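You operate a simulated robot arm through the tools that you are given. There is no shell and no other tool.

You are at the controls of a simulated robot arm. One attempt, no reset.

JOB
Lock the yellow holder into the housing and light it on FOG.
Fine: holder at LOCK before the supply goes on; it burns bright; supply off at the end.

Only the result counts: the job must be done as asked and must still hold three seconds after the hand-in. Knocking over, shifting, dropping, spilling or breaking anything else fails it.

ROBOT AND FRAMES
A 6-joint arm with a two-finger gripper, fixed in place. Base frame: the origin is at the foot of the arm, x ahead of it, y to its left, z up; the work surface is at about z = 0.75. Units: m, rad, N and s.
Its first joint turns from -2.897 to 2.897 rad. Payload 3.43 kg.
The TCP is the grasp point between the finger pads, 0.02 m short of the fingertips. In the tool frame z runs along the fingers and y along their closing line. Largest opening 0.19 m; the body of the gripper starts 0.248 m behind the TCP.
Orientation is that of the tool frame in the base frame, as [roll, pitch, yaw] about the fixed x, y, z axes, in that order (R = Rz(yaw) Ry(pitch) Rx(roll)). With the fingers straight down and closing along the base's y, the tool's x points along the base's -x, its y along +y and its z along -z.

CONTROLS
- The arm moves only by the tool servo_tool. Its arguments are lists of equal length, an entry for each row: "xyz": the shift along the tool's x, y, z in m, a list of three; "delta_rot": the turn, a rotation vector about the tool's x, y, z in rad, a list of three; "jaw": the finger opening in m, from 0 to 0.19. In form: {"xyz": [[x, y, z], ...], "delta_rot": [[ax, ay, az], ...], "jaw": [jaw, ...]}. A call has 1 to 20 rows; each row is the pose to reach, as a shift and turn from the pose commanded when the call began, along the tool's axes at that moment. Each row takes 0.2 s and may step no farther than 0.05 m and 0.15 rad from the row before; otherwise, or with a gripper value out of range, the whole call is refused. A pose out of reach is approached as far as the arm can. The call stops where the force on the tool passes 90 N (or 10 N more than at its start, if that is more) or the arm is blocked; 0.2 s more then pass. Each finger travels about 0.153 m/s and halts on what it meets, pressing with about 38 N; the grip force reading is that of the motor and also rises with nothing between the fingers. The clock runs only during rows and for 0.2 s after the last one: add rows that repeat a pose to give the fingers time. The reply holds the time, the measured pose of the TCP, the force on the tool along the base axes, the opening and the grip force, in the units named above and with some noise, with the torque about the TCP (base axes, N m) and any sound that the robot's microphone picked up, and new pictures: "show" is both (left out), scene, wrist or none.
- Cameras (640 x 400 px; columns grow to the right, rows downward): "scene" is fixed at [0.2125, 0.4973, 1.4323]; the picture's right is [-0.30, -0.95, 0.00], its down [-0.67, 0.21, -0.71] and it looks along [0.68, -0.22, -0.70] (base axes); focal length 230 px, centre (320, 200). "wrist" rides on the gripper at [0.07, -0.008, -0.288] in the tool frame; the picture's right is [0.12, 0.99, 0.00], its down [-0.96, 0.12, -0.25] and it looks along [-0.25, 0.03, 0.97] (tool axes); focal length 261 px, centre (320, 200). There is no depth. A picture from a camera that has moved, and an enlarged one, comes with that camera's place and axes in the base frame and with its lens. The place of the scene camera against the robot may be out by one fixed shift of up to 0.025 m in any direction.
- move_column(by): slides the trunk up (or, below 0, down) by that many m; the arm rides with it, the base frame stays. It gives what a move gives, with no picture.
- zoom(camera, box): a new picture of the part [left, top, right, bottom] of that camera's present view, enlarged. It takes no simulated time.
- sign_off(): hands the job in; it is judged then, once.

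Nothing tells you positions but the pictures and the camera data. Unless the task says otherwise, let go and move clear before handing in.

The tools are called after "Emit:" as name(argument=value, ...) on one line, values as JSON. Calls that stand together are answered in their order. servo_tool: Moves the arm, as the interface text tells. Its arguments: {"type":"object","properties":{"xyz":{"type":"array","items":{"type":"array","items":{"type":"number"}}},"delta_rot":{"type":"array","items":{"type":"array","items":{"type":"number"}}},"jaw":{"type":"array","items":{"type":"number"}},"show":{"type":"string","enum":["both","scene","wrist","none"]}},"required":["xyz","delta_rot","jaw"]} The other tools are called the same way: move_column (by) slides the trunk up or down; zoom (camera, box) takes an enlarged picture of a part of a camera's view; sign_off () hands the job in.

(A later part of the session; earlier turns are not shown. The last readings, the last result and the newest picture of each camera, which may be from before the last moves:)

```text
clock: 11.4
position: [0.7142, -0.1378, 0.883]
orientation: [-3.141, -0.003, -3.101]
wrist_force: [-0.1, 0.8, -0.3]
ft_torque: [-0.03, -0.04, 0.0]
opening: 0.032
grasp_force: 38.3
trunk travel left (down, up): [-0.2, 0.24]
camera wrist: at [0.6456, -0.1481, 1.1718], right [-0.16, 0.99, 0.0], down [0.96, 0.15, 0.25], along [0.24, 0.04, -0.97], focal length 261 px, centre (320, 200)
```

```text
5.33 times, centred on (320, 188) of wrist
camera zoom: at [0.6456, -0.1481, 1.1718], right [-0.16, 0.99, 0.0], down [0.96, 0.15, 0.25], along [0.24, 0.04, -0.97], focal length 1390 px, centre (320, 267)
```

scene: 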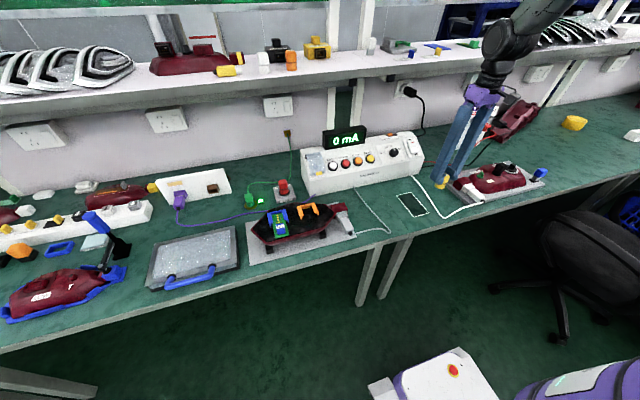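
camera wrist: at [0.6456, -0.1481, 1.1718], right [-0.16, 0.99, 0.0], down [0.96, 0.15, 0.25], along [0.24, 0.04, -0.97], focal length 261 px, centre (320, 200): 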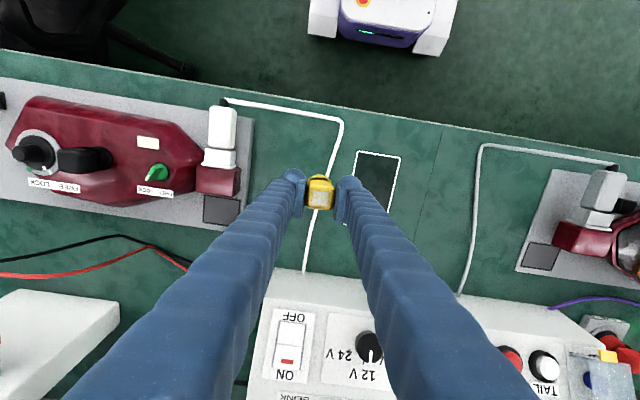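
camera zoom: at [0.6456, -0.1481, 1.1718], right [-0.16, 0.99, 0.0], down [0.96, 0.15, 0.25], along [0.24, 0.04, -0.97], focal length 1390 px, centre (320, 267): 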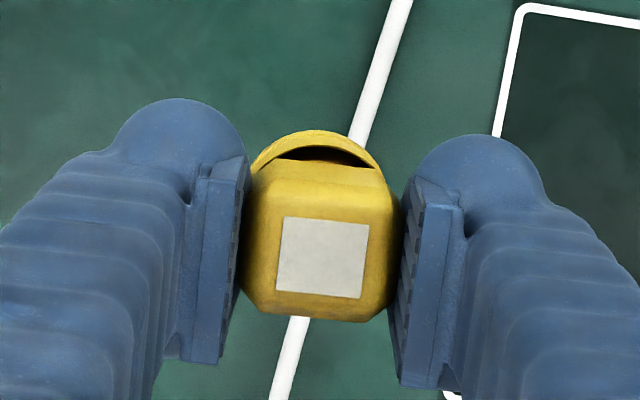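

The cup comes along with the block, so the whole yellow piece is the holder. I'll carry it to clear space and tilt it so the scene camera can see its underside, to learn how it mates.

Emit:
servo_tool(xyz=[[0.0, 0.0, -0.04], [0.01, 0.015, -0.08], [0.025, 0.035, -0.12], [0.04, 0.055, -0.15], [0.055, 0.075, -0.18], [0.07, 0.095, -0.2], [0.085, 0.115, -0.22], [0.1, 0.13, -0.22], [0.109, 0.1445, -0.22], [0.109, 0.1445, -0.22], [0.109, 0.1445, -0.22], [0.109, 0.1445, -0.22]], delta_rot=[[0, 0, 0], [-0.14, 0, 0], [-0.28, 0, 0], [-0.42, 0, 0], [-0.56, 0, 0], [-0.7, 0, 0], [-0.84, 0, 0], [-0.98, 0, 0], [-1.12, 0, 0], [-1.26, 0, 0], [-1.4, 0, 0], [-1.5, 0, 0]], jaw=[0.02, 0.02, 0.02, 0.02, 0.02, 0.02, 0.02, 0.02, 0.02, 0.02, 0.02, 0.02], show="both")

```text
clock: 14.0
position: [0.6023, 0.0014, 1.1034]
orientation: [1.641, -0.001, -3.102]
wrist_force: [0.4, 0.2, 0.2]
ft_torque: [0.02, -0.02, 0.03]
opening: 0.0322
grasp_force: 38.0
trunk travel left (down, up): [-0.2, 0.24]
camera wrist: at [0.5424, -0.2881, 1.115], right [-0.12, 0.06, 0.99], down [0.97, -0.2, 0.13], along [0.21, 0.98, -0.04], focal length 261 px, centre (320, 200)
```

scene: 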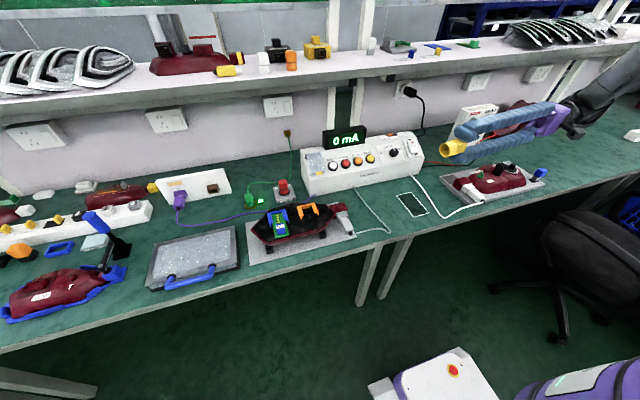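
wrist: 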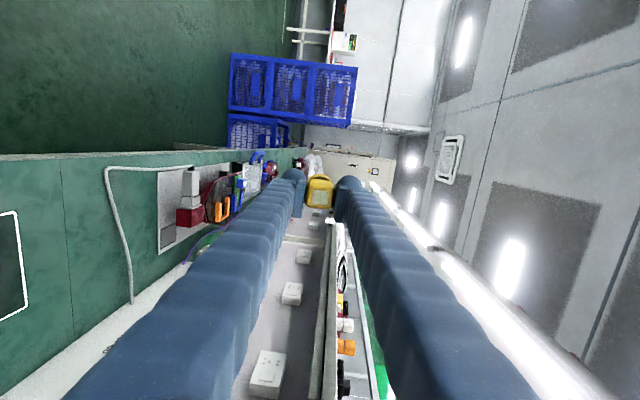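

Emit:
zoom(camera="scene", box=[430, 130, 478, 160])

Emit:
zoom(camera="scene", box=[460, 155, 540, 205])

```text
13.33 times, centred on (454, 145) of scene
camera zoom: at [0.2125, 0.4973, 1.4323], right [-0.3, -0.95, 0.0], down [-0.67, 0.21, -0.71], along [0.68, -0.22, -0.7], focal length 3062 px, centre (-1467, 933)
```

zoom: 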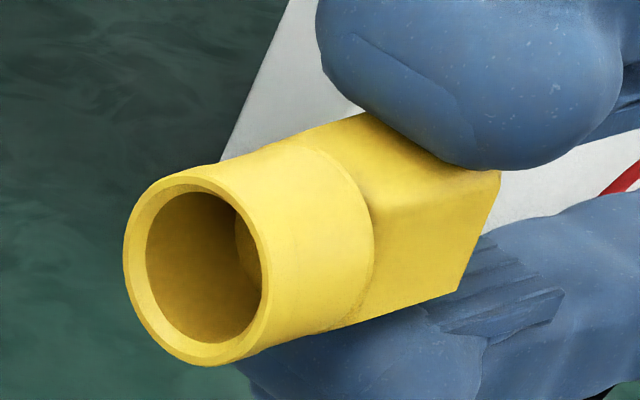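

```text
8.00 times, centred on (500, 180) of scene
camera zoom: at [0.2125, 0.4973, 1.4323], right [-0.3, -0.95, 0.0], down [-0.67, 0.21, -0.71], along [0.68, -0.22, -0.7], focal length 1837 px, centre (-1120, 360)
```

zoom: 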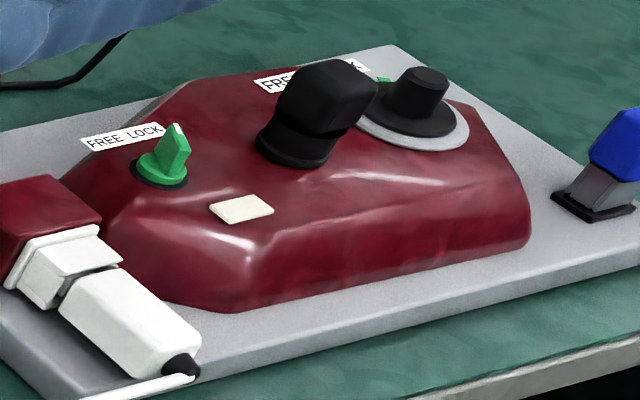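

The holder is a hollow tube below the block, which could slip over a stub or into a socket. I'll point the bore more directly at the scene camera to see what's inside.

Emit:
servo_tool(xyz=[[0.031, 0.009, -0.02], [0.062, 0.018, -0.041], [0.093, 0.027, -0.062], [0.124, 0.035, -0.083], [0.154, 0.043, -0.103], [0.154, 0.043, -0.103]], delta_rot=[[-0.06, 0, 0], [-0.12, 0, 0], [-0.18, 0, 0], [-0.24, 0, 0], [-0.3, 0, 0], [-0.3, 0, 0]], jaw=[0.02, 0.02, 0.02, 0.02, 0.02, 0.02], show="scene")

```text
clock: 15.4
position: [0.4495, -0.1041, 1.1523]
orientation: [1.34, -0.001, -3.102]
wrist_force: [-0.4, -0.5, -0.4]
ft_torque: [0.01, 0.03, -0.04]
opening: 0.0323
grasp_force: 37.7
trunk travel left (down, up): [-0.2, 0.24]
```

scene: 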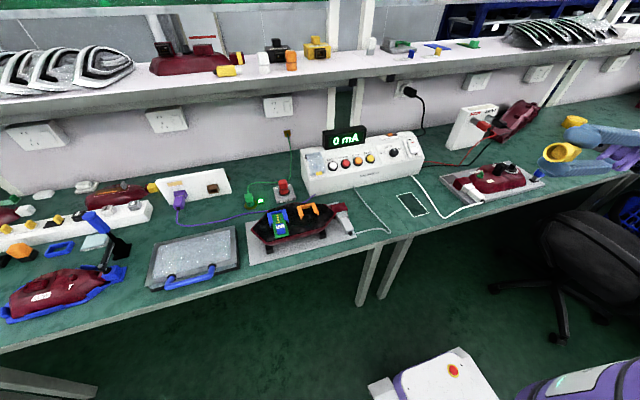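

Emit:
zoom(camera="scene", box=[536, 137, 584, 167])

```text
13.33 times, centred on (560, 152) of scene
camera zoom: at [0.2125, 0.4973, 1.4323], right [-0.3, -0.95, 0.0], down [-0.67, 0.21, -0.71], along [0.68, -0.22, -0.7], focal length 3062 px, centre (-2880, 840)
```

zoom: 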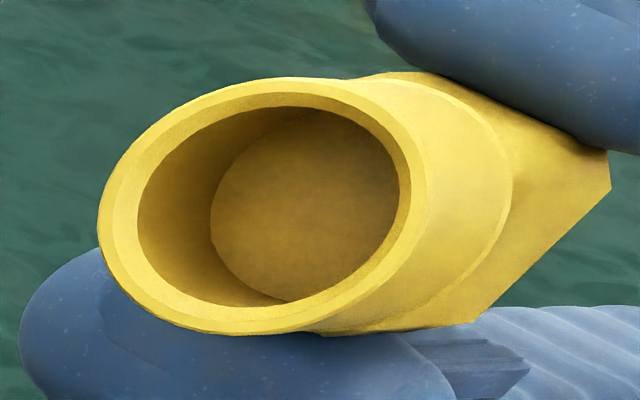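

The bore is empty with a flat end and a chamfered lip, matching the chamfered tapered stub of the rotor in the ring at about (0.733, -0.520, top about 0.832). I'll carry the holder upright to a hover above that stub.

Emit:
servo_tool(xyz=[[-0.0189, -0.0035, -0.0321], [-0.0378, -0.007, -0.0643], [-0.0567, -0.0105, -0.0964], [-0.0756, -0.014, -0.1285], [-0.0945, -0.0175, -0.1606], [-0.1134, -0.021, -0.1928], [-0.1323, -0.0246, -0.2249], [-0.1512, -0.0281, -0.257], [-0.1701, -0.0316, -0.2892], [-0.189, -0.0351, -0.3213], [-0.2079, -0.0386, -0.3534], [-0.2268, -0.0421, -0.3855], [-0.2457, -0.0456, -0.4177], [-0.2646, -0.0491, -0.4498], [-0.2646, -0.0491, -0.4498]], delta_rot=[[0.1286, 0, 0], [0.2571, 0, 0], [0.3857, 0, 0], [0.5143, 0, 0], [0.6429, 0, 0], [0.7714, 0, 0], [0.9, 0, 0], [1.0286, 0, 0], [1.1571, 0, 0], [1.2857, 0, 0], [1.4143, 0, 0], [1.5429, 0, 0], [1.6714, 0, 0], [1.8, 0, 0], [1.8, 0, 0]], jaw=[0.02, 0.02, 0.02, 0.02, 0.02, 0.02, 0.02, 0.02, 0.02, 0.02, 0.02, 0.02, 0.02, 0.02, 0.02], show="both")

```text
clock: 18.6
position: [0.7327, -0.5195, 1.0039]
orientation: [-3.141, 0.0, -3.102]
wrist_force: [-0.3, 0.6, -1.2]
ft_torque: [-0.08, 0.03, 0.03]
opening: 0.0326
grasp_force: 38.6
trunk travel left (down, up): [-0.2, 0.24]
camera wrist: at [0.6633, -0.5297, 1.2927], right [-0.16, 0.99, 0.0], down [0.96, 0.15, 0.25], along [0.24, 0.04, -0.97], focal length 261 px, centre (320, 200)
```

scene: 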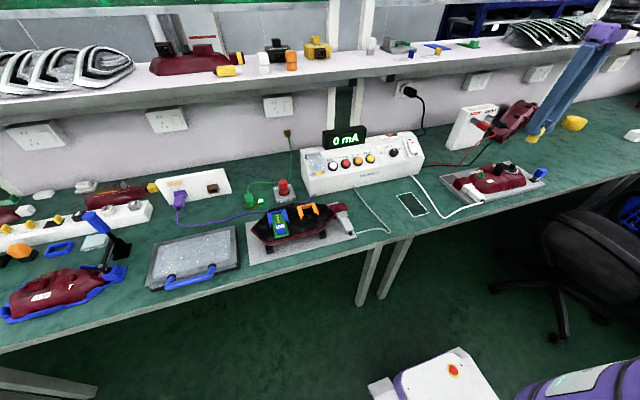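
wrist: 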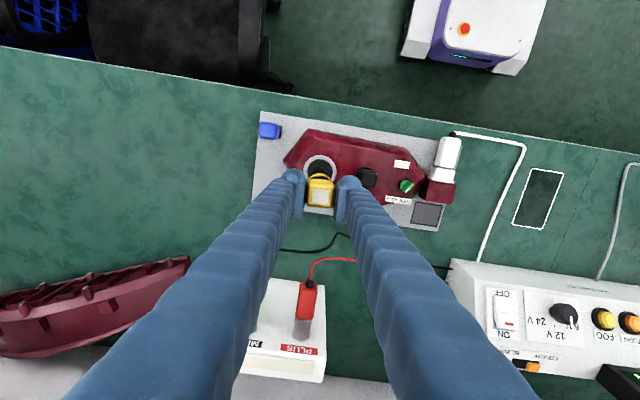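

The holder hangs above the ring. I'll check that the wrist can make the FREE-to-LOCK turn (about -64 degrees from above) in free air before seating it.

Emit:
servo_tool(xyz=[[0, 0, 0], [0, 0, 0], [0, 0, 0], [0, 0, 0], [0, 0, 0], [0, 0, 0], [0, 0, 0], [0, 0, 0], [0, 0, 0], [0, 0, 0]], delta_rot=[[0, 0, 0.14], [0, 0, 0.28], [0, 0, 0.42], [0, 0, 0.56], [0, 0, 0.7], [0, 0, 0.84], [0, 0, 0.98], [0, 0, 1.12], [0, 0, 1.2], [0, 0, 1.2]], jaw=[0.02, 0.02, 0.02, 0.02, 0.02, 0.02, 0.02, 0.02, 0.02, 0.02], show="wrist")

Emit:
zoom(camera="wrist", box=[260, 140, 380, 215])

```text
clock: 20.8
position: [0.7323, -0.5204, 1.004]
orientation: [3.141, -0.001, 1.981]
wrist_force: [-0.1, -0.6, -1.2]
ft_torque: [0.02, -0.01, 0.02]
opening: 0.0324
grasp_force: 38.3
trunk travel left (down, up): [-0.2, 0.24]
camera wrist: at [0.6969, -0.4585, 1.2916], right [0.86, 0.5, 0.0], down [0.49, -0.84, 0.25], along [0.12, -0.21, -0.97], focal length 261 px, centre (320, 200)
```

wrist: 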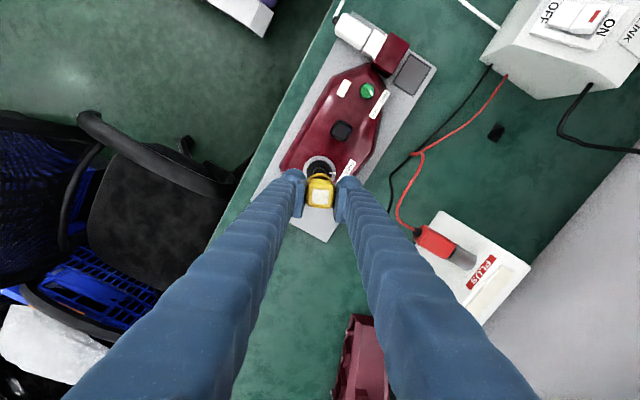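

```text
5.33 times, centred on (320, 178) of wrist
camera zoom: at [0.6969, -0.4585, 1.2916], right [0.86, 0.5, 0.0], down [0.49, -0.84, 0.25], along [0.12, -0.21, -0.97], focal length 1390 px, centre (320, 320)
```

zoom: 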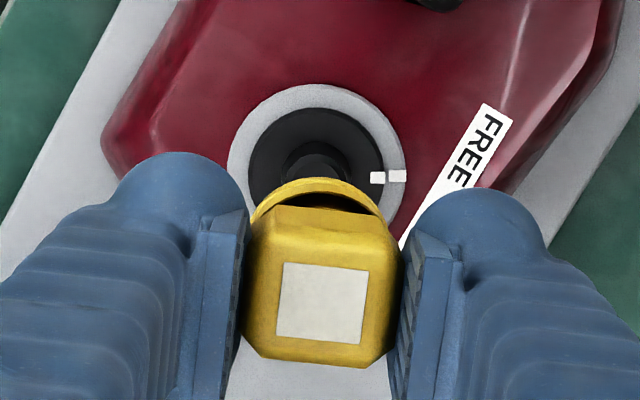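

The wrist has the range needed. I'll turn back to the start yaw and come down until the sleeve is just above the stub, then check centring.

Emit:
servo_tool(xyz=[[0, 0, 0], [0, 0, 0], [0, 0, 0], [0, 0, 0], [0, 0, 0], [0, 0, 0], [0, 0, 0.0], [0, 0, 0.02], [0, 0, 0.05], [0, 0, 0.09], [0, 0, 0.1], [0, 0, 0.1]], delta_rot=[[0, 0, -0.14], [0, 0, -0.28], [0, 0, -0.42], [0, 0, -0.56], [0, 0, -0.7], [0, 0, -0.84], [0, 0, -0.98], [0, 0, -1.12], [0, 0, -1.16], [0, 0, -1.16], [0, 0, -1.16], [0, 0, -1.16]], jaw=[0.02, 0.02, 0.02, 0.02, 0.02, 0.02, 0.02, 0.02, 0.02, 0.02, 0.02, 0.02], show="both")

Emit:
zoom(camera="scene", box=[480, 140, 544, 180])

Emit:
zoom(camera="wrist", box=[260, 140, 380, 215])

```text
clock: 23.4
position: [0.732, -0.5203, 0.9015]
orientation: [3.14, 0.0, -3.141]
wrist_force: [0.3, 0.9, -1.1]
ft_torque: [0.02, -0.02, 0.01]
opening: 0.0322
grasp_force: 38.0
trunk travel left (down, up): [-0.2, 0.24]
camera wrist: at [0.6627, -0.5288, 1.1903], right [-0.12, 0.99, 0.0], down [0.96, 0.12, 0.25], along [0.24, 0.03, -0.97], focal length 261 px, centre (320, 200)
```

scene: 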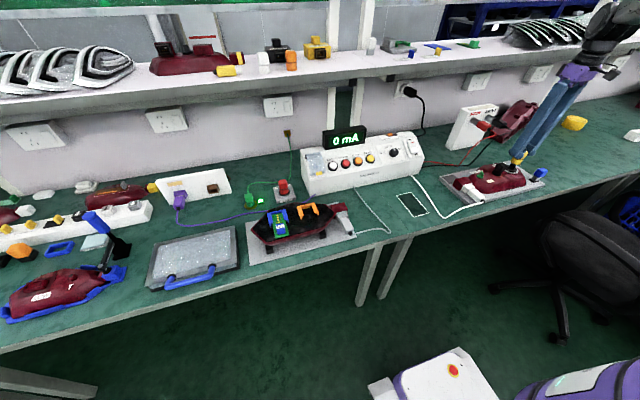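
wrist: 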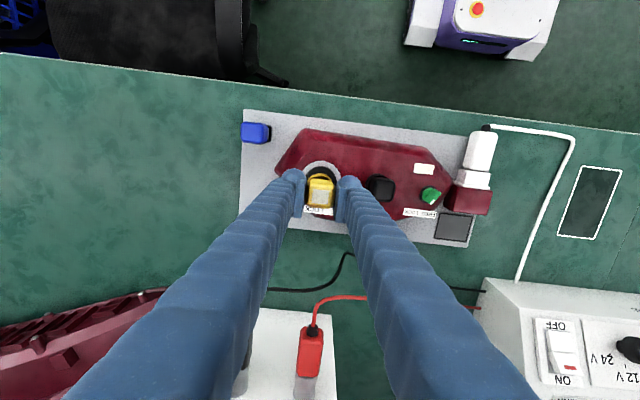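

```text
10.00 times, centred on (512, 160) of scene
camera zoom: at [0.2125, 0.4973, 1.4323], right [-0.3, -0.95, 0.0], down [-0.67, 0.21, -0.71], along [0.68, -0.22, -0.7], focal length 2296 px, centre (-1600, 600)
```

zoom: 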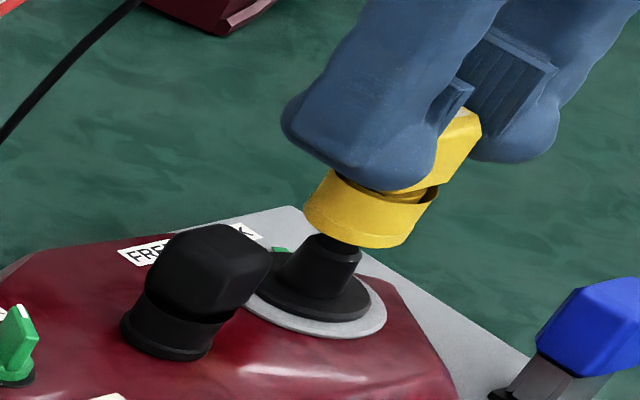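

```text
5.33 times, centred on (320, 178) of wrist
camera zoom: at [0.6627, -0.5288, 1.1903], right [-0.12, 0.99, 0.0], down [0.96, 0.12, 0.25], along [0.24, 0.03, -0.97], focal length 1390 px, centre (320, 320)
```

zoom: 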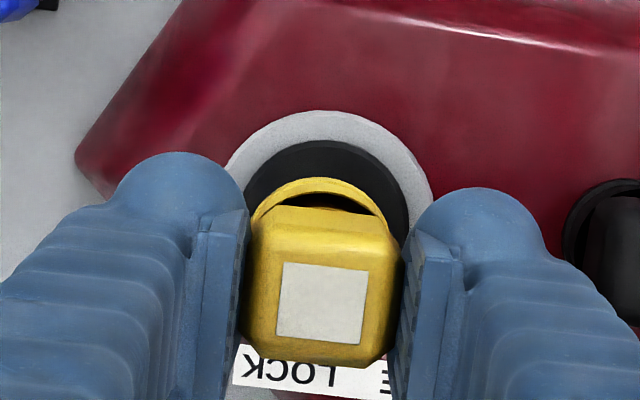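

The sleeve mouth is right above the stub and looks centred. I'll lower it gently in small steps and watch the force.

Emit:
servo_tool(xyz=[[-0.0005, 0, 0.008], [-0.0005, 0, 0.016], [-0.0005, 0, 0.024], [-0.0005, 0, 0.03], [-0.0005, 0, 0.03]], delta_rot=[[0, 0, 0], [0, 0, 0], [0, 0, 0], [0, 0, 0], [0, 0, 0]], jaw=[0.02, 0.02, 0.02, 0.02, 0.02], show="scene")

Emit:
zoom(camera="scene", box=[480, 140, 544, 180])

```text
clock: 24.6
position: [0.7323, -0.5197, 0.8755]
orientation: [-3.14, 0.005, 3.14]
wrist_force: [-3.3, 0.7, 30.6]
ft_torque: [0.07, 0.47, 0.01]
opening: 0.0321
grasp_force: 38.1
trunk travel left (down, up): [-0.2, 0.24]
```

scene: 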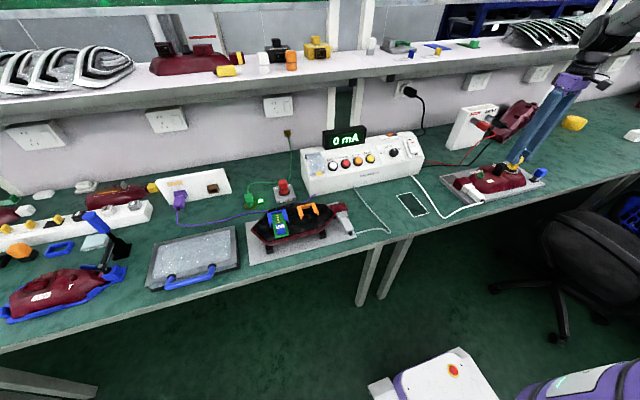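

```text
10.00 times, centred on (512, 160) of scene
camera zoom: at [0.2125, 0.4973, 1.4323], right [-0.3, -0.95, 0.0], down [-0.67, 0.21, -0.71], along [0.68, -0.22, -0.7], focal length 2296 px, centre (-1600, 600)
```

zoom: 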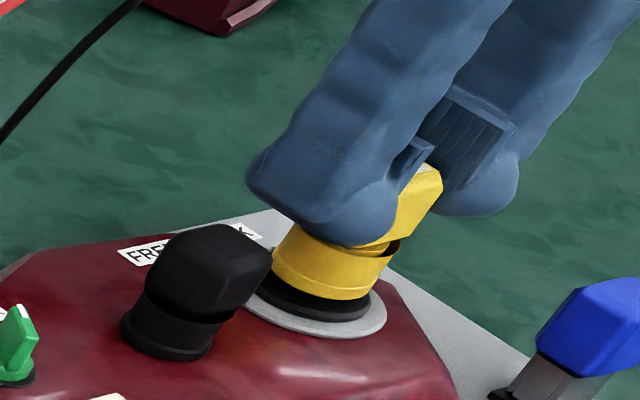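

The sleeve has gone over the stub and met resistance at about 30 N. I'll look closely to see whether it's fully down.

Emit:
zoom(camera="scene", box=[498, 155, 530, 175])

Emit:
zoom(camera="wrist", box=[280, 150, 360, 215])

```text
16.00 times, centred on (514, 165) of scene
camera zoom: at [0.2125, 0.4973, 1.4323], right [-0.3, -0.95, 0.0], down [-0.67, 0.21, -0.71], along [0.68, -0.22, -0.7], focal length 3674 px, centre (-2784, 760)
```

zoom: 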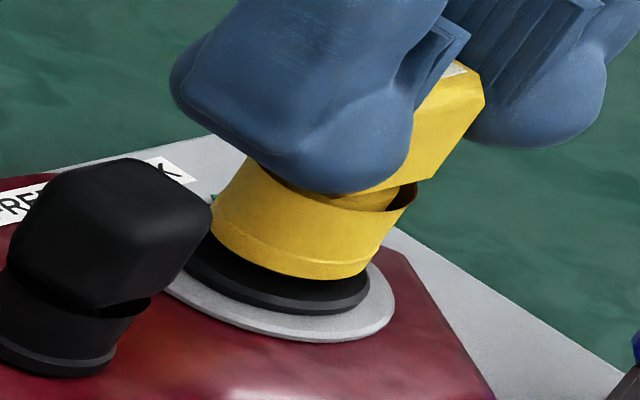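

```text
6.15 times, centred on (320, 182) of wrist
camera zoom: at [0.6609, -0.5279, 1.164], right [-0.12, 0.99, 0.0], down [0.96, 0.12, 0.25], along [0.25, 0.03, -0.97], focal length 1604 px, centre (320, 308)
```

zoom: 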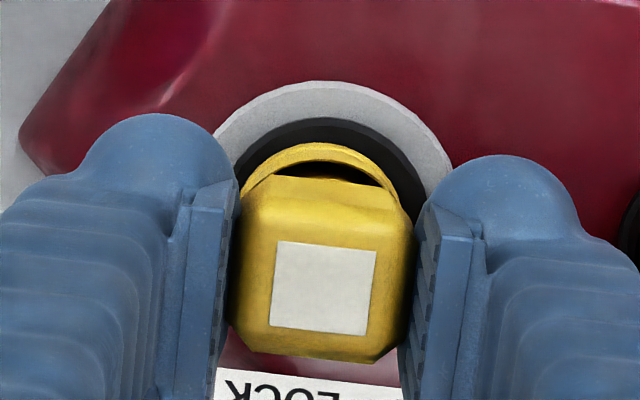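

It seems to sit on the stub with a small gap to the disc, so I'll press a few millimetres more to see whether it clicks or seats further.

Emit:
servo_tool(xyz=[[0, 0, 0.0015], [0, 0, 0.003], [0, 0, 0.003]], delta_rot=[[0, 0, 0], [0, 0, 0], [0, 0, 0]], jaw=[0.02, 0.02, 0.02], show="scene")

Emit:
zoom(camera="scene", box=[498, 155, 530, 175])

```text
clock: 25.4
position: [0.7318, -0.5201, 0.8714]
orientation: [-3.137, 0.004, -3.141]
wrist_force: [3.9, -6.0, 37.7]
ft_torque: [-0.11, -0.14, 0.03]
opening: 0.0322
grasp_force: 38.2
trunk travel left (down, up): [-0.2, 0.24]
```

scene: 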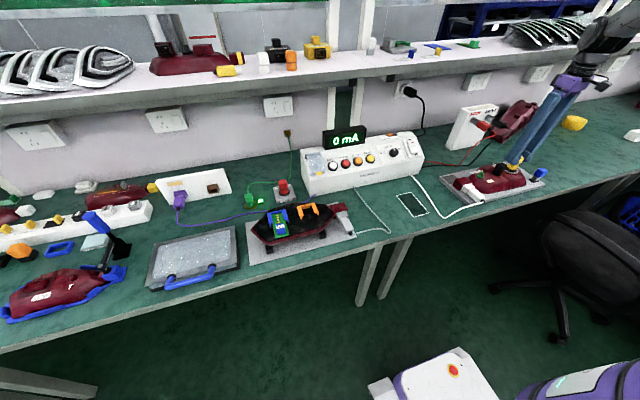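

```text
16.00 times, centred on (514, 165) of scene
camera zoom: at [0.2125, 0.4973, 1.4323], right [-0.3, -0.95, 0.0], down [-0.67, 0.21, -0.71], along [0.68, -0.22, -0.7], focal length 3674 px, centre (-2784, 760)
```

zoom: 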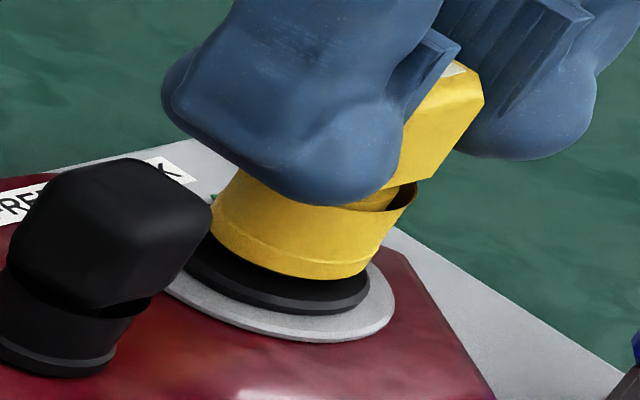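

The holder stops about halfway down the stub with a visible gap, so the stubbed black piece looks like a removable cap at FREE rather than a seat. I'll lift the holder off, set it back at its original place, and then test the cap.

Emit:
servo_tool(xyz=[[0, 0, -0.01], [0, 0, -0.03], [0, 0, -0.06], [0, 0, -0.09], [0, 0, -0.09]], delta_rot=[[0, 0, 0], [0, 0, 0], [0, 0, 0], [0, 0, 0], [0, 0, 0]], jaw=[0.02, 0.02, 0.02, 0.02, 0.02], show="both")

Emit:
zoom(camera="wrist", box=[260, 140, 380, 215])

Emit:
zoom(camera="scene", box=[480, 130, 560, 180])

```text
clock: 26.6
position: [0.7333, -0.5185, 0.9584]
orientation: [-3.141, -0.002, -3.141]
wrist_force: [0.1, -0.1, 0.2]
ft_torque: [-0.03, -0.03, -0.03]
opening: 0.0324
grasp_force: 38.1
trunk travel left (down, up): [-0.2, 0.24]
camera wrist: at [0.6631, -0.5272, 1.2482], right [-0.12, 0.99, 0.0], down [0.96, 0.12, 0.25], along [0.24, 0.03, -0.97], focal length 261 px, centre (320, 200)
```

scene: 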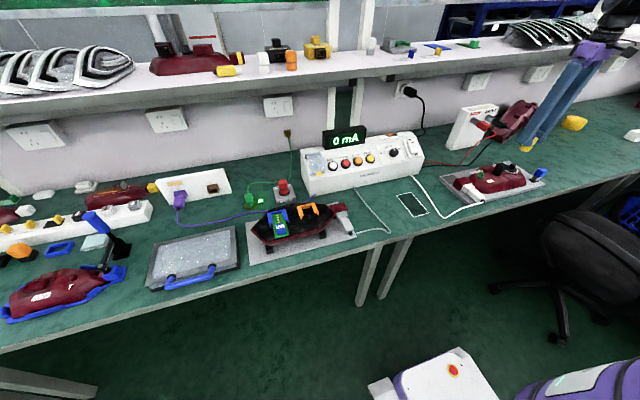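
wrist: 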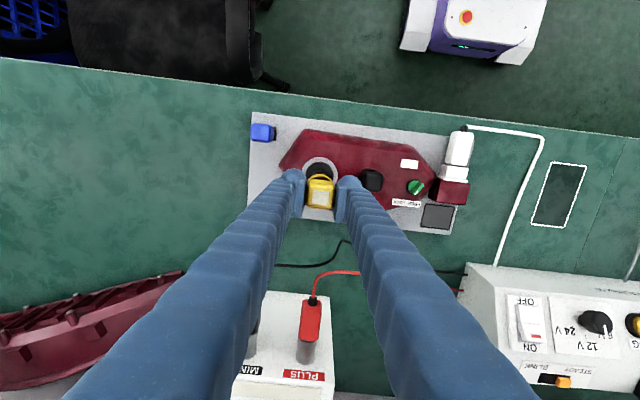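

```text
5.33 times, centred on (320, 178) of wrist
camera zoom: at [0.6631, -0.5272, 1.2482], right [-0.12, 0.99, 0.0], down [0.96, 0.12, 0.25], along [0.24, 0.03, -0.97], focal length 1390 px, centre (320, 320)
```

zoom: 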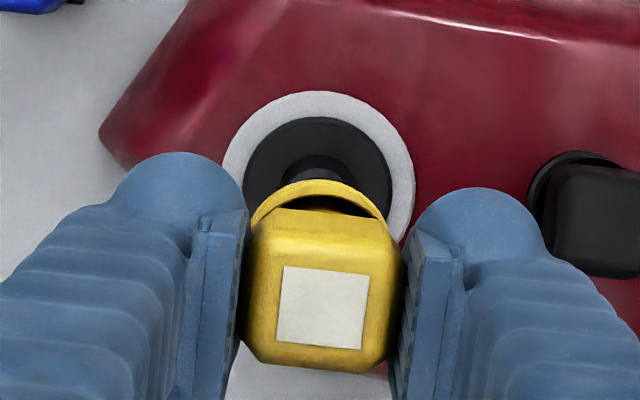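

```text
8.00 times, centred on (520, 155) of scene
camera zoom: at [0.2125, 0.4973, 1.4323], right [-0.3, -0.95, 0.0], down [-0.67, 0.21, -0.71], along [0.68, -0.22, -0.7], focal length 1837 px, centre (-1280, 560)
```

zoom: 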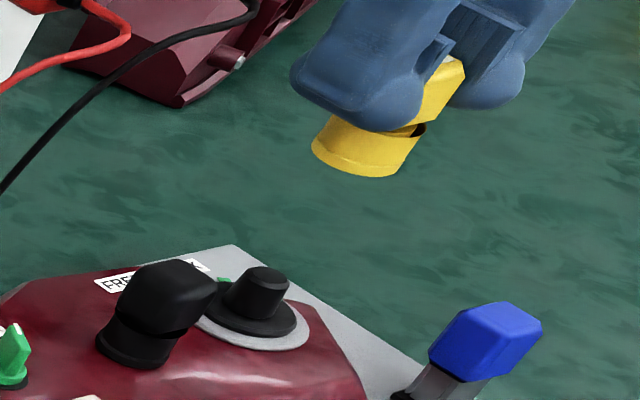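

The holder came off cleanly. I'll carry it back to its original spot on the bench at moderate speed.

Emit:
servo_tool(xyz=[[0.0, 0.02, 0], [0.002, 0.05, 0], [0.004, 0.083, 0], [0.006, 0.116, 0], [0.008, 0.15, 0], [0.009, 0.184, 0], [0.011, 0.218, 0], [0.012, 0.252, 0], [0.014, 0.286, 0], [0.015, 0.32, 0], [0.016, 0.35, 0], [0.017, 0.37, 0], [0.017, 0.381, 0], [0.017, 0.381, 0.03], [0.017, 0.381, 0.07], [0.017, 0.381, 0.1], [0.017, 0.381, 0.12], [0.017, 0.381, 0.135], [0.017, 0.381, 0.14], [0.017, 0.381, 0.14]], delta_rot=[[0, 0, 0], [0, 0, 0], [0, 0, 0], [0, 0, 0], [0, 0, 0], [0, 0, 0], [0, 0, 0], [0, 0, 0], [0, 0, 0], [0, 0, 0], [0, 0, 0], [0, 0, 0], [0, 0, 0], [0, 0, 0], [0, 0, 0], [0, 0, 0], [0, 0, 0], [0, 0, 0], [0, 0, 0], [0, 0, 0]], jaw=[0.02, 0.02, 0.02, 0.02, 0.02, 0.02, 0.02, 0.02, 0.02, 0.02, 0.02, 0.02, 0.02, 0.02, 0.02, 0.02, 0.02, 0.02, 0.02, 0.02], show="both")

Emit:
zoom(camera="scene", box=[405, 168, 469, 208])

```text
clock: 30.8
position: [0.7155, -0.1381, 0.8191]
orientation: [3.141, 0.0, 3.141]
wrist_force: [0.0, -0.5, 0.0]
ft_torque: [0.03, 0.03, -0.01]
opening: 0.0323
grasp_force: 38.2
trunk travel left (down, up): [-0.2, 0.24]
camera wrist: at [0.6449, -0.1463, 1.108], right [-0.12, 0.99, 0.0], down [0.96, 0.12, 0.25], along [0.24, 0.03, -0.97], focal length 261 px, centre (320, 200)
```

scene: 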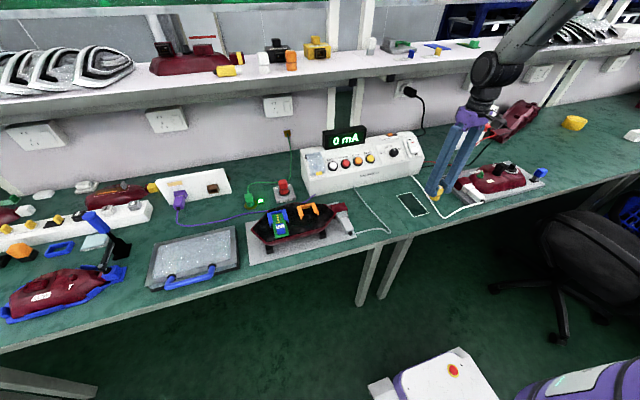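
wrist: 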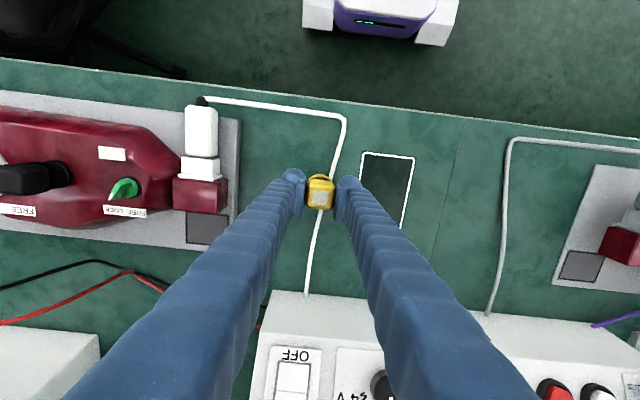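

```text
10.00 times, centred on (437, 188) of scene
camera zoom: at [0.2125, 0.4973, 1.4323], right [-0.3, -0.95, 0.0], down [-0.67, 0.21, -0.71], along [0.68, -0.22, -0.7], focal length 2296 px, centre (-850, 320)
```

zoom: 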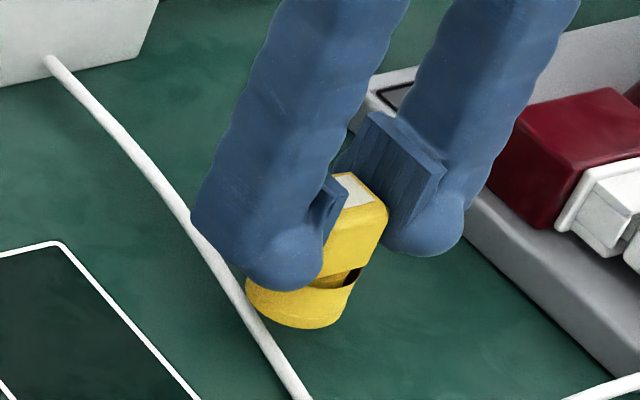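

I'll shift 20 mm away from the cable and lower the holder to the bench, watching for contact.

Emit:
servo_tool(xyz=[[0, -0.02, 0], [0, -0.02, 0.004], [0, -0.02, 0.008], [0, -0.02, 0.011], [0, -0.02, 0.014], [0, -0.02, 0.014]], delta_rot=[[0, 0, 0], [0, 0, 0], [0, 0, 0], [0, 0, 0], [0, 0, 0], [0, 0, 0]], jaw=[0.02, 0.02, 0.02, 0.02, 0.02, 0.02], show="none")

Emit:
zoom(camera="scene", box=[405, 168, 469, 208])

```text
clock: 32.2
position: [0.7157, -0.1595, 0.8062]
orientation: [3.141, -0.001, -3.141]
wrist_force: [0.2, 0.2, 0.3]
ft_torque: [0.02, -0.03, 0.0]
opening: 0.0322
grasp_force: 37.8
trunk travel left (down, up): [-0.2, 0.24]
```

```text
10.00 times, centred on (437, 188) of scene
camera zoom: at [0.2125, 0.4973, 1.4323], right [-0.3, -0.95, 0.0], down [-0.67, 0.21, -0.71], along [0.68, -0.22, -0.7], focal length 2296 px, centre (-850, 320)
```

zoom: 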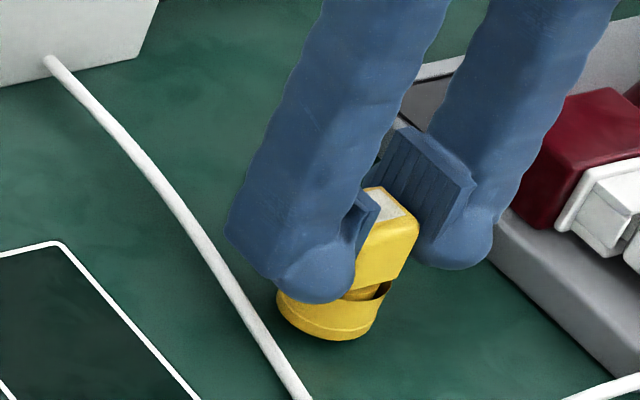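

No contact yet; I'll continue down in 1.5 mm steps.

Emit:
servo_tool(xyz=[[0, 0, 0.0015], [0, 0, 0.003], [0, 0, 0.0045], [0, 0, 0.0055], [0, 0, 0.0055]], delta_rot=[[0, 0, 0], [0, 0, 0], [0, 0, 0], [0, 0, 0], [0, 0, 0]], jaw=[0.02, 0.02, 0.02, 0.02, 0.02], show="none")

```text
clock: 33.4
position: [0.7156, -0.1592, 0.8004]
orientation: [3.141, -0.003, -3.141]
wrist_force: [0.0, -0.6, -0.1]
ft_torque: [0.01, 0.0, -0.01]
opening: 0.0321
grasp_force: 37.7
trunk travel left (down, up): [-0.2, 0.24]
```

Emit:
servo_tool(xyz=[[0, 0, 0.0015], [0, 0, 0.003], [0, 0, 0.0045], [0, 0, 0.0045]], delta_rot=[[0, 0, 0], [0, 0, 0], [0, 0, 0], [0, 0, 0]], jaw=[0.02, 0.02, 0.02, 0.02], show="both")

Emit:
zoom(camera="scene", box=[405, 168, 469, 208])

Emit:
zoom(camera="wrist", box=[260, 150, 380, 225])

```text
clock: 34.4
position: [0.7151, -0.1591, 0.7967]
orientation: [-3.139, 0.002, 3.141]
wrist_force: [0.9, -3.4, 38.1]
ft_torque: [-0.01, -0.05, 0.02]
opening: 0.0323
grasp_force: 38.0
trunk travel left (down, up): [-0.2, 0.24]
camera wrist: at [0.6444, -0.1672, 1.0864], right [-0.12, 0.99, 0.0], down [0.96, 0.12, 0.25], along [0.25, 0.03, -0.97], focal length 261 px, centre (320, 200)
```

scene: 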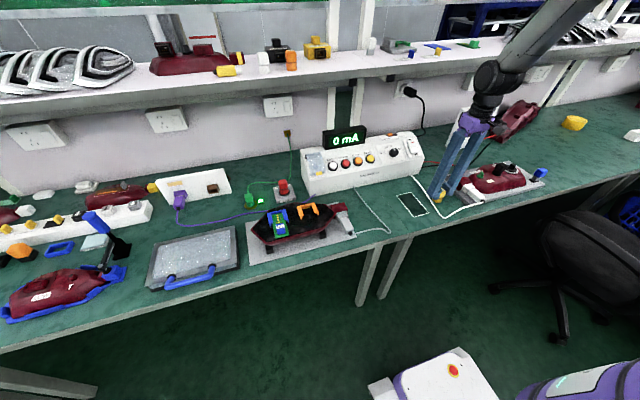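
wrist: 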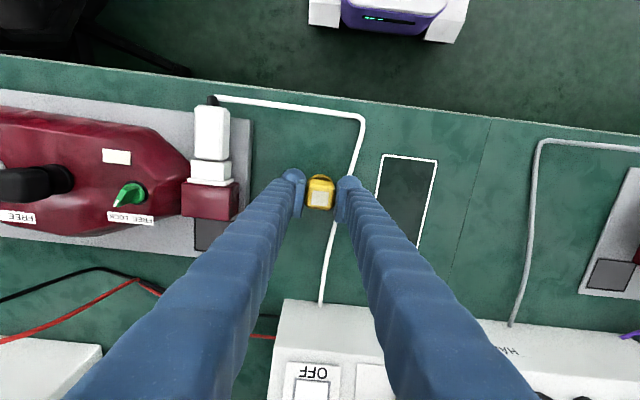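

```text
10.00 times, centred on (437, 188) of scene
camera zoom: at [0.2125, 0.4973, 1.4323], right [-0.3, -0.95, 0.0], down [-0.67, 0.21, -0.71], along [0.68, -0.22, -0.7], focal length 2296 px, centre (-850, 320)
```

zoom: 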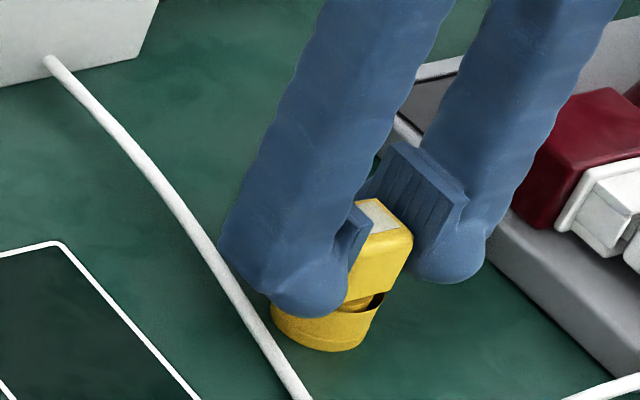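

```text
5.33 times, centred on (320, 188) of wrist
camera zoom: at [0.6444, -0.1672, 1.0864], right [-0.12, 0.99, 0.0], down [0.96, 0.12, 0.25], along [0.25, 0.03, -0.97], focal length 1390 px, centre (320, 267)
```

zoom: 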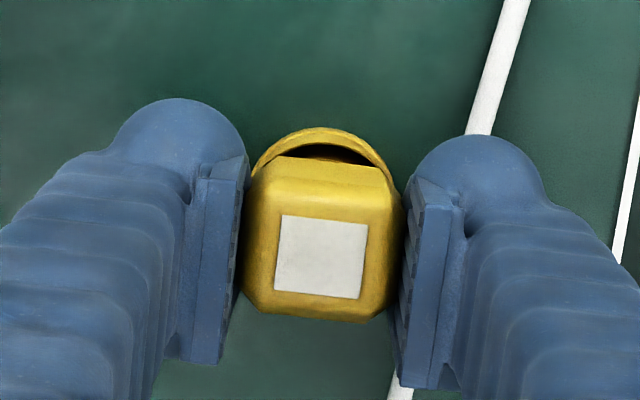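

The holder stands on the bench now. I'll relax the push, open the jaws and rise straight up.

Emit:
servo_tool(xyz=[[0, 0, -0.0025], [0, 0, -0.0025], [0, 0, -0.0025], [0, 0, -0.0025], [0, 0, -0.04], [0, 0, -0.08], [0, 0, -0.12], [0, 0, -0.12]], delta_rot=[[0, 0, 0], [0, 0, 0], [0, 0, 0], [0, 0, 0], [0, 0, 0], [0, 0, 0], [0, 0, 0], [0, 0, 0]], jaw=[0.02, 0.045, 0.06, 0.06, 0.06, 0.06, 0.06, 0.06], show="both")

Emit:
zoom(camera="scene", box=[405, 168, 469, 208])

Emit:
zoom(camera="wrist", box=[260, 130, 380, 205])

```text
clock: 36.2
position: [0.7162, -0.1591, 0.9165]
orientation: [3.14, -0.002, 3.141]
wrist_force: [-0.3, -0.3, 0.3]
ft_torque: [-0.02, -0.02, 0.03]
opening: 0.06
grasp_force: 0.0
trunk travel left (down, up): [-0.2, 0.24]
camera wrist: at [0.6459, -0.167, 1.2047], right [-0.12, 0.99, 0.0], down [0.96, 0.12, 0.25], along [0.24, 0.03, -0.97], focal length 261 px, centre (320, 200)
```

scene: 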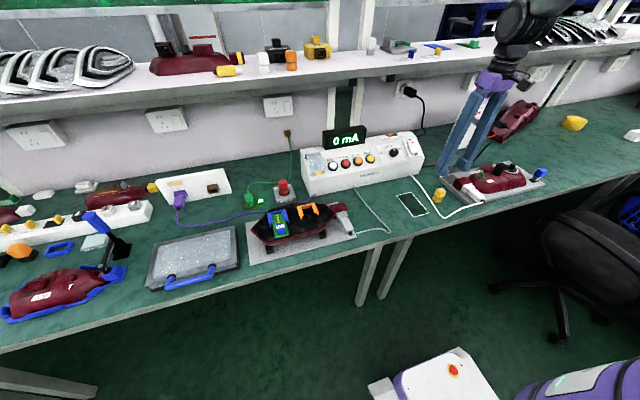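
wrist: 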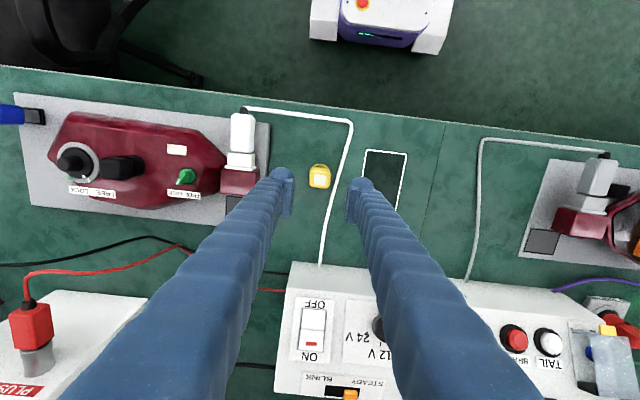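

```text
10.00 times, centred on (437, 188) of scene
camera zoom: at [0.2125, 0.4973, 1.4323], right [-0.3, -0.95, 0.0], down [-0.67, 0.21, -0.71], along [0.68, -0.22, -0.7], focal length 2296 px, centre (-850, 320)
```

zoom: 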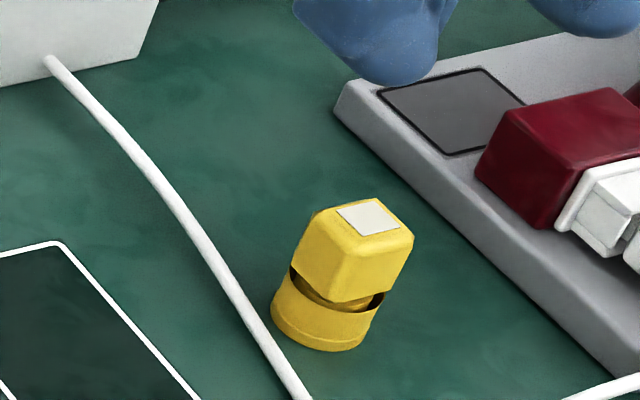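

```text
5.33 times, centred on (320, 168) of wrist
camera zoom: at [0.6459, -0.167, 1.2047], right [-0.12, 0.99, 0.0], down [0.96, 0.12, 0.25], along [0.24, 0.03, -0.97], focal length 1390 px, centre (320, 373)
```

zoom: 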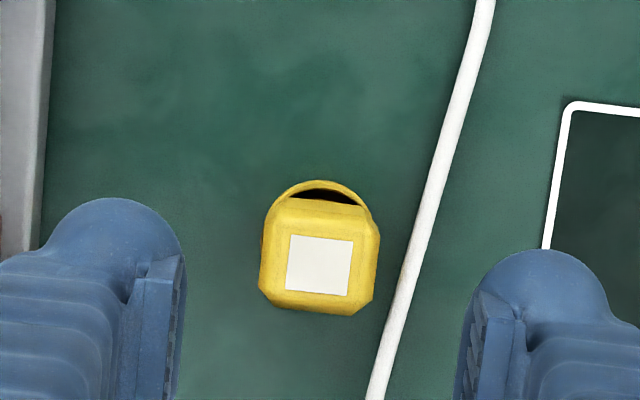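

The holder stands upright at about (0.7155, -0.159), clear of the cable. Next I'll hover over the black cap's stub with a narrow jaw.

Emit:
servo_tool(xyz=[[-0.002, -0.045, 0], [-0.004, -0.09, 0], [-0.006, -0.135, 0], [-0.008, -0.18, 0], [-0.01, -0.225, 0], [-0.012, -0.27, 0], [-0.014, -0.315, 0], [-0.017, -0.361, 0], [-0.017, -0.361, 0.03], [-0.017, -0.361, 0.05], [-0.017, -0.361, 0.05]], delta_rot=[[0, 0, 0], [0, 0, 0], [0, 0, 0], [0, 0, 0], [0, 0, 0], [0, 0, 0], [0, 0, 0], [0, 0, 0], [0, 0, 0], [0, 0, 0], [0, 0, 0]], jaw=[0.055, 0.055, 0.055, 0.055, 0.055, 0.055, 0.055, 0.055, 0.055, 0.055, 0.055], show="wrist")

Emit:
zoom(camera="wrist", box=[260, 145, 380, 220])

Emit:
zoom(camera="scene", box=[480, 140, 544, 180])

```text
clock: 38.6
position: [0.7319, -0.5202, 0.865]
orientation: [-3.141, 0.001, -3.141]
wrist_force: [-0.4, -0.6, -0.4]
ft_torque: [0.03, -0.01, 0.01]
opening: 0.055
grasp_force: 0.1
trunk travel left (down, up): [-0.2, 0.24]
camera wrist: at [0.6603, -0.5274, 1.1543], right [-0.12, 0.99, 0.0], down [0.96, 0.12, 0.25], along [0.25, 0.03, -0.97], focal length 261 px, centre (320, 200)
```

wrist: 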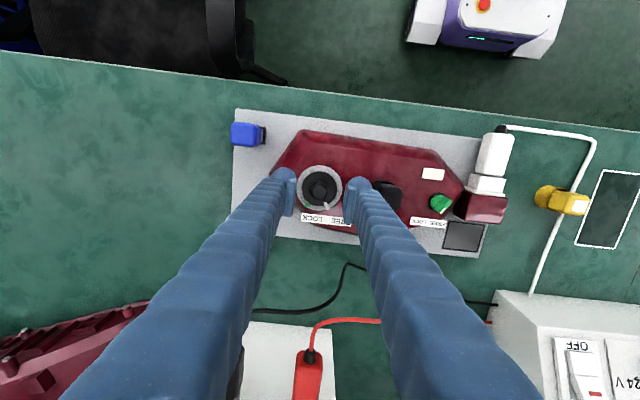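

```text
5.33 times, centred on (320, 182) of wrist
camera zoom: at [0.6603, -0.5274, 1.1543], right [-0.12, 0.99, 0.0], down [0.96, 0.12, 0.25], along [0.25, 0.03, -0.97], focal length 1390 px, centre (320, 293)
```

zoom: 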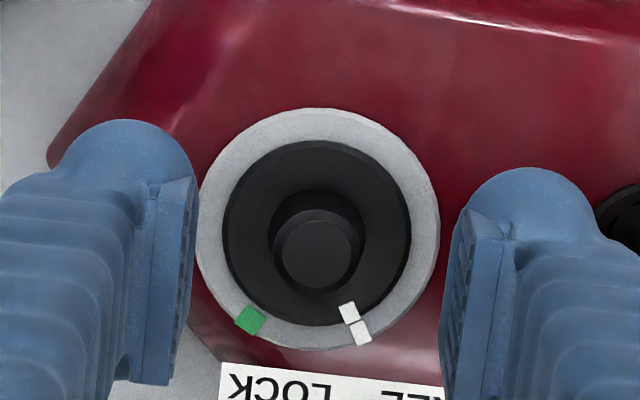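

```text
10.00 times, centred on (512, 160) of scene
camera zoom: at [0.2125, 0.4973, 1.4323], right [-0.3, -0.95, 0.0], down [-0.67, 0.21, -0.71], along [0.68, -0.22, -0.7], focal length 2296 px, centre (-1600, 600)
```

zoom: 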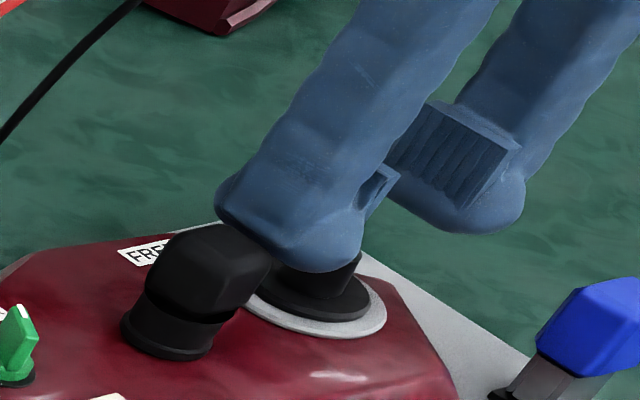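

The cap's tick is in line with FREE and the stub is centred between the fingers. I'll go down around the stub and close on it.

Emit:
servo_tool(xyz=[[-0.0005, 0, 0.01], [-0.0005, 0, 0.02], [-0.0005, 0, 0.023], [-0.0005, 0, 0.023], [-0.0005, 0, 0.023], [-0.0005, 0, 0.023]], delta_rot=[[0, 0, 0], [0, 0, 0], [0, 0, 0], [0, 0, 0], [0, 0, 0], [0, 0, 0]], jaw=[0.045, 0.045, 0.045, 0.01, 0.01, 0.01], show="wrist")

Emit:
zoom(camera="wrist", box=[260, 145, 380, 220])

Emit:
zoom(camera="scene", box=[480, 140, 544, 180])

```text
clock: 40.0
position: [0.7315, -0.5197, 0.8423]
orientation: [-3.141, 0.0, 3.141]
wrist_force: [1.5, -6.6, -0.2]
ft_torque: [-0.09, -0.07, 0.02]
opening: 0.0197
grasp_force: 44.6
trunk travel left (down, up): [-0.2, 0.24]
camera wrist: at [0.6614, -0.528, 1.1305], right [-0.12, 0.99, 0.0], down [0.96, 0.12, 0.25], along [0.25, 0.03, -0.97], focal length 261 px, centre (320, 200)
```

wrist: 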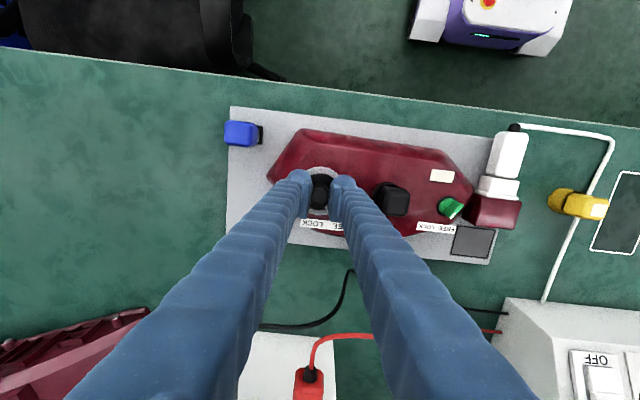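

```text
5.33 times, centred on (320, 182) of wrist
camera zoom: at [0.6614, -0.528, 1.1305], right [-0.12, 0.99, 0.0], down [0.96, 0.12, 0.25], along [0.25, 0.03, -0.97], focal length 1390 px, centre (320, 293)
```

zoom: 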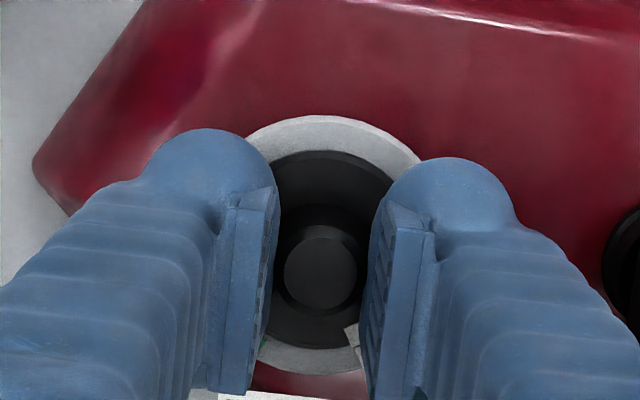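

```text
10.00 times, centred on (512, 160) of scene
camera zoom: at [0.2125, 0.4973, 1.4323], right [-0.3, -0.95, 0.0], down [-0.67, 0.21, -0.71], along [0.68, -0.22, -0.7], focal length 2296 px, centre (-1600, 600)
```

zoom: 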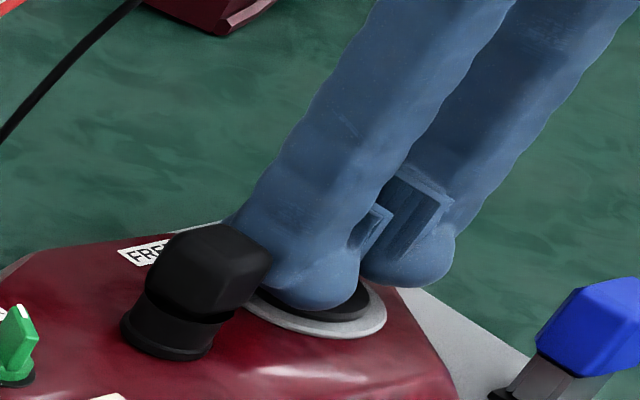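

The stub is gripped at 20 mm. I'll pull up a couple of millimetres and watch the force to see whether this piece comes free.

Emit:
servo_tool(xyz=[[0, 0, -0.001], [0, 0, -0.003], [0, 0, -0.003]], delta_rot=[[0, 0, 0], [0, 0, 0], [0, 0, 0]], jaw=[0.01, 0.01, 0.01], show="wrist")

Emit:
zoom(camera="scene", box=[498, 155, 530, 175])

```text
clock: 40.8
position: [0.7326, -0.52, 0.8413]
orientation: [3.139, -0.004, -3.141]
wrist_force: [0.6, -11.6, -27.9]
ft_torque: [-0.1, -0.19, -0.04]
opening: 0.0194
grasp_force: 45.0
trunk travel left (down, up): [-0.2, 0.24]
camera wrist: at [0.6625, -0.5288, 1.1308], right [-0.12, 0.99, 0.0], down [0.96, 0.11, 0.24], along [0.24, 0.03, -0.97], focal length 261 px, centre (320, 200)
```

wrist: 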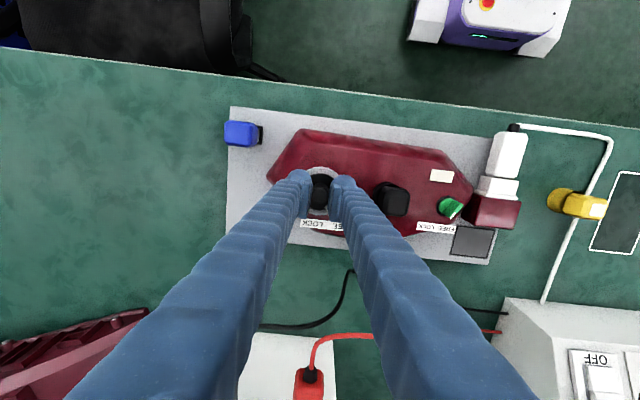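

```text
16.00 times, centred on (514, 165) of scene
camera zoom: at [0.2125, 0.4973, 1.4323], right [-0.3, -0.95, 0.0], down [-0.67, 0.21, -0.71], along [0.68, -0.22, -0.7], focal length 3674 px, centre (-2784, 760)
```

zoom: 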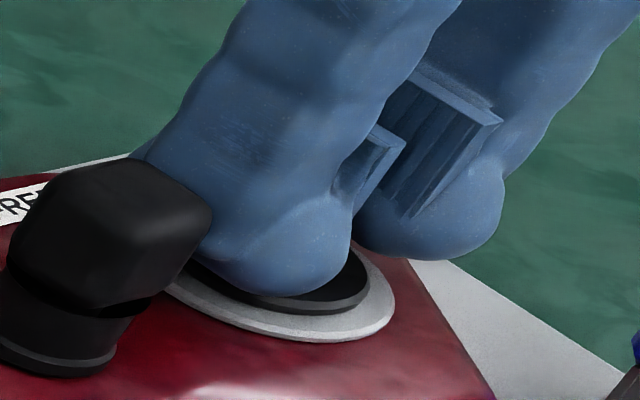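

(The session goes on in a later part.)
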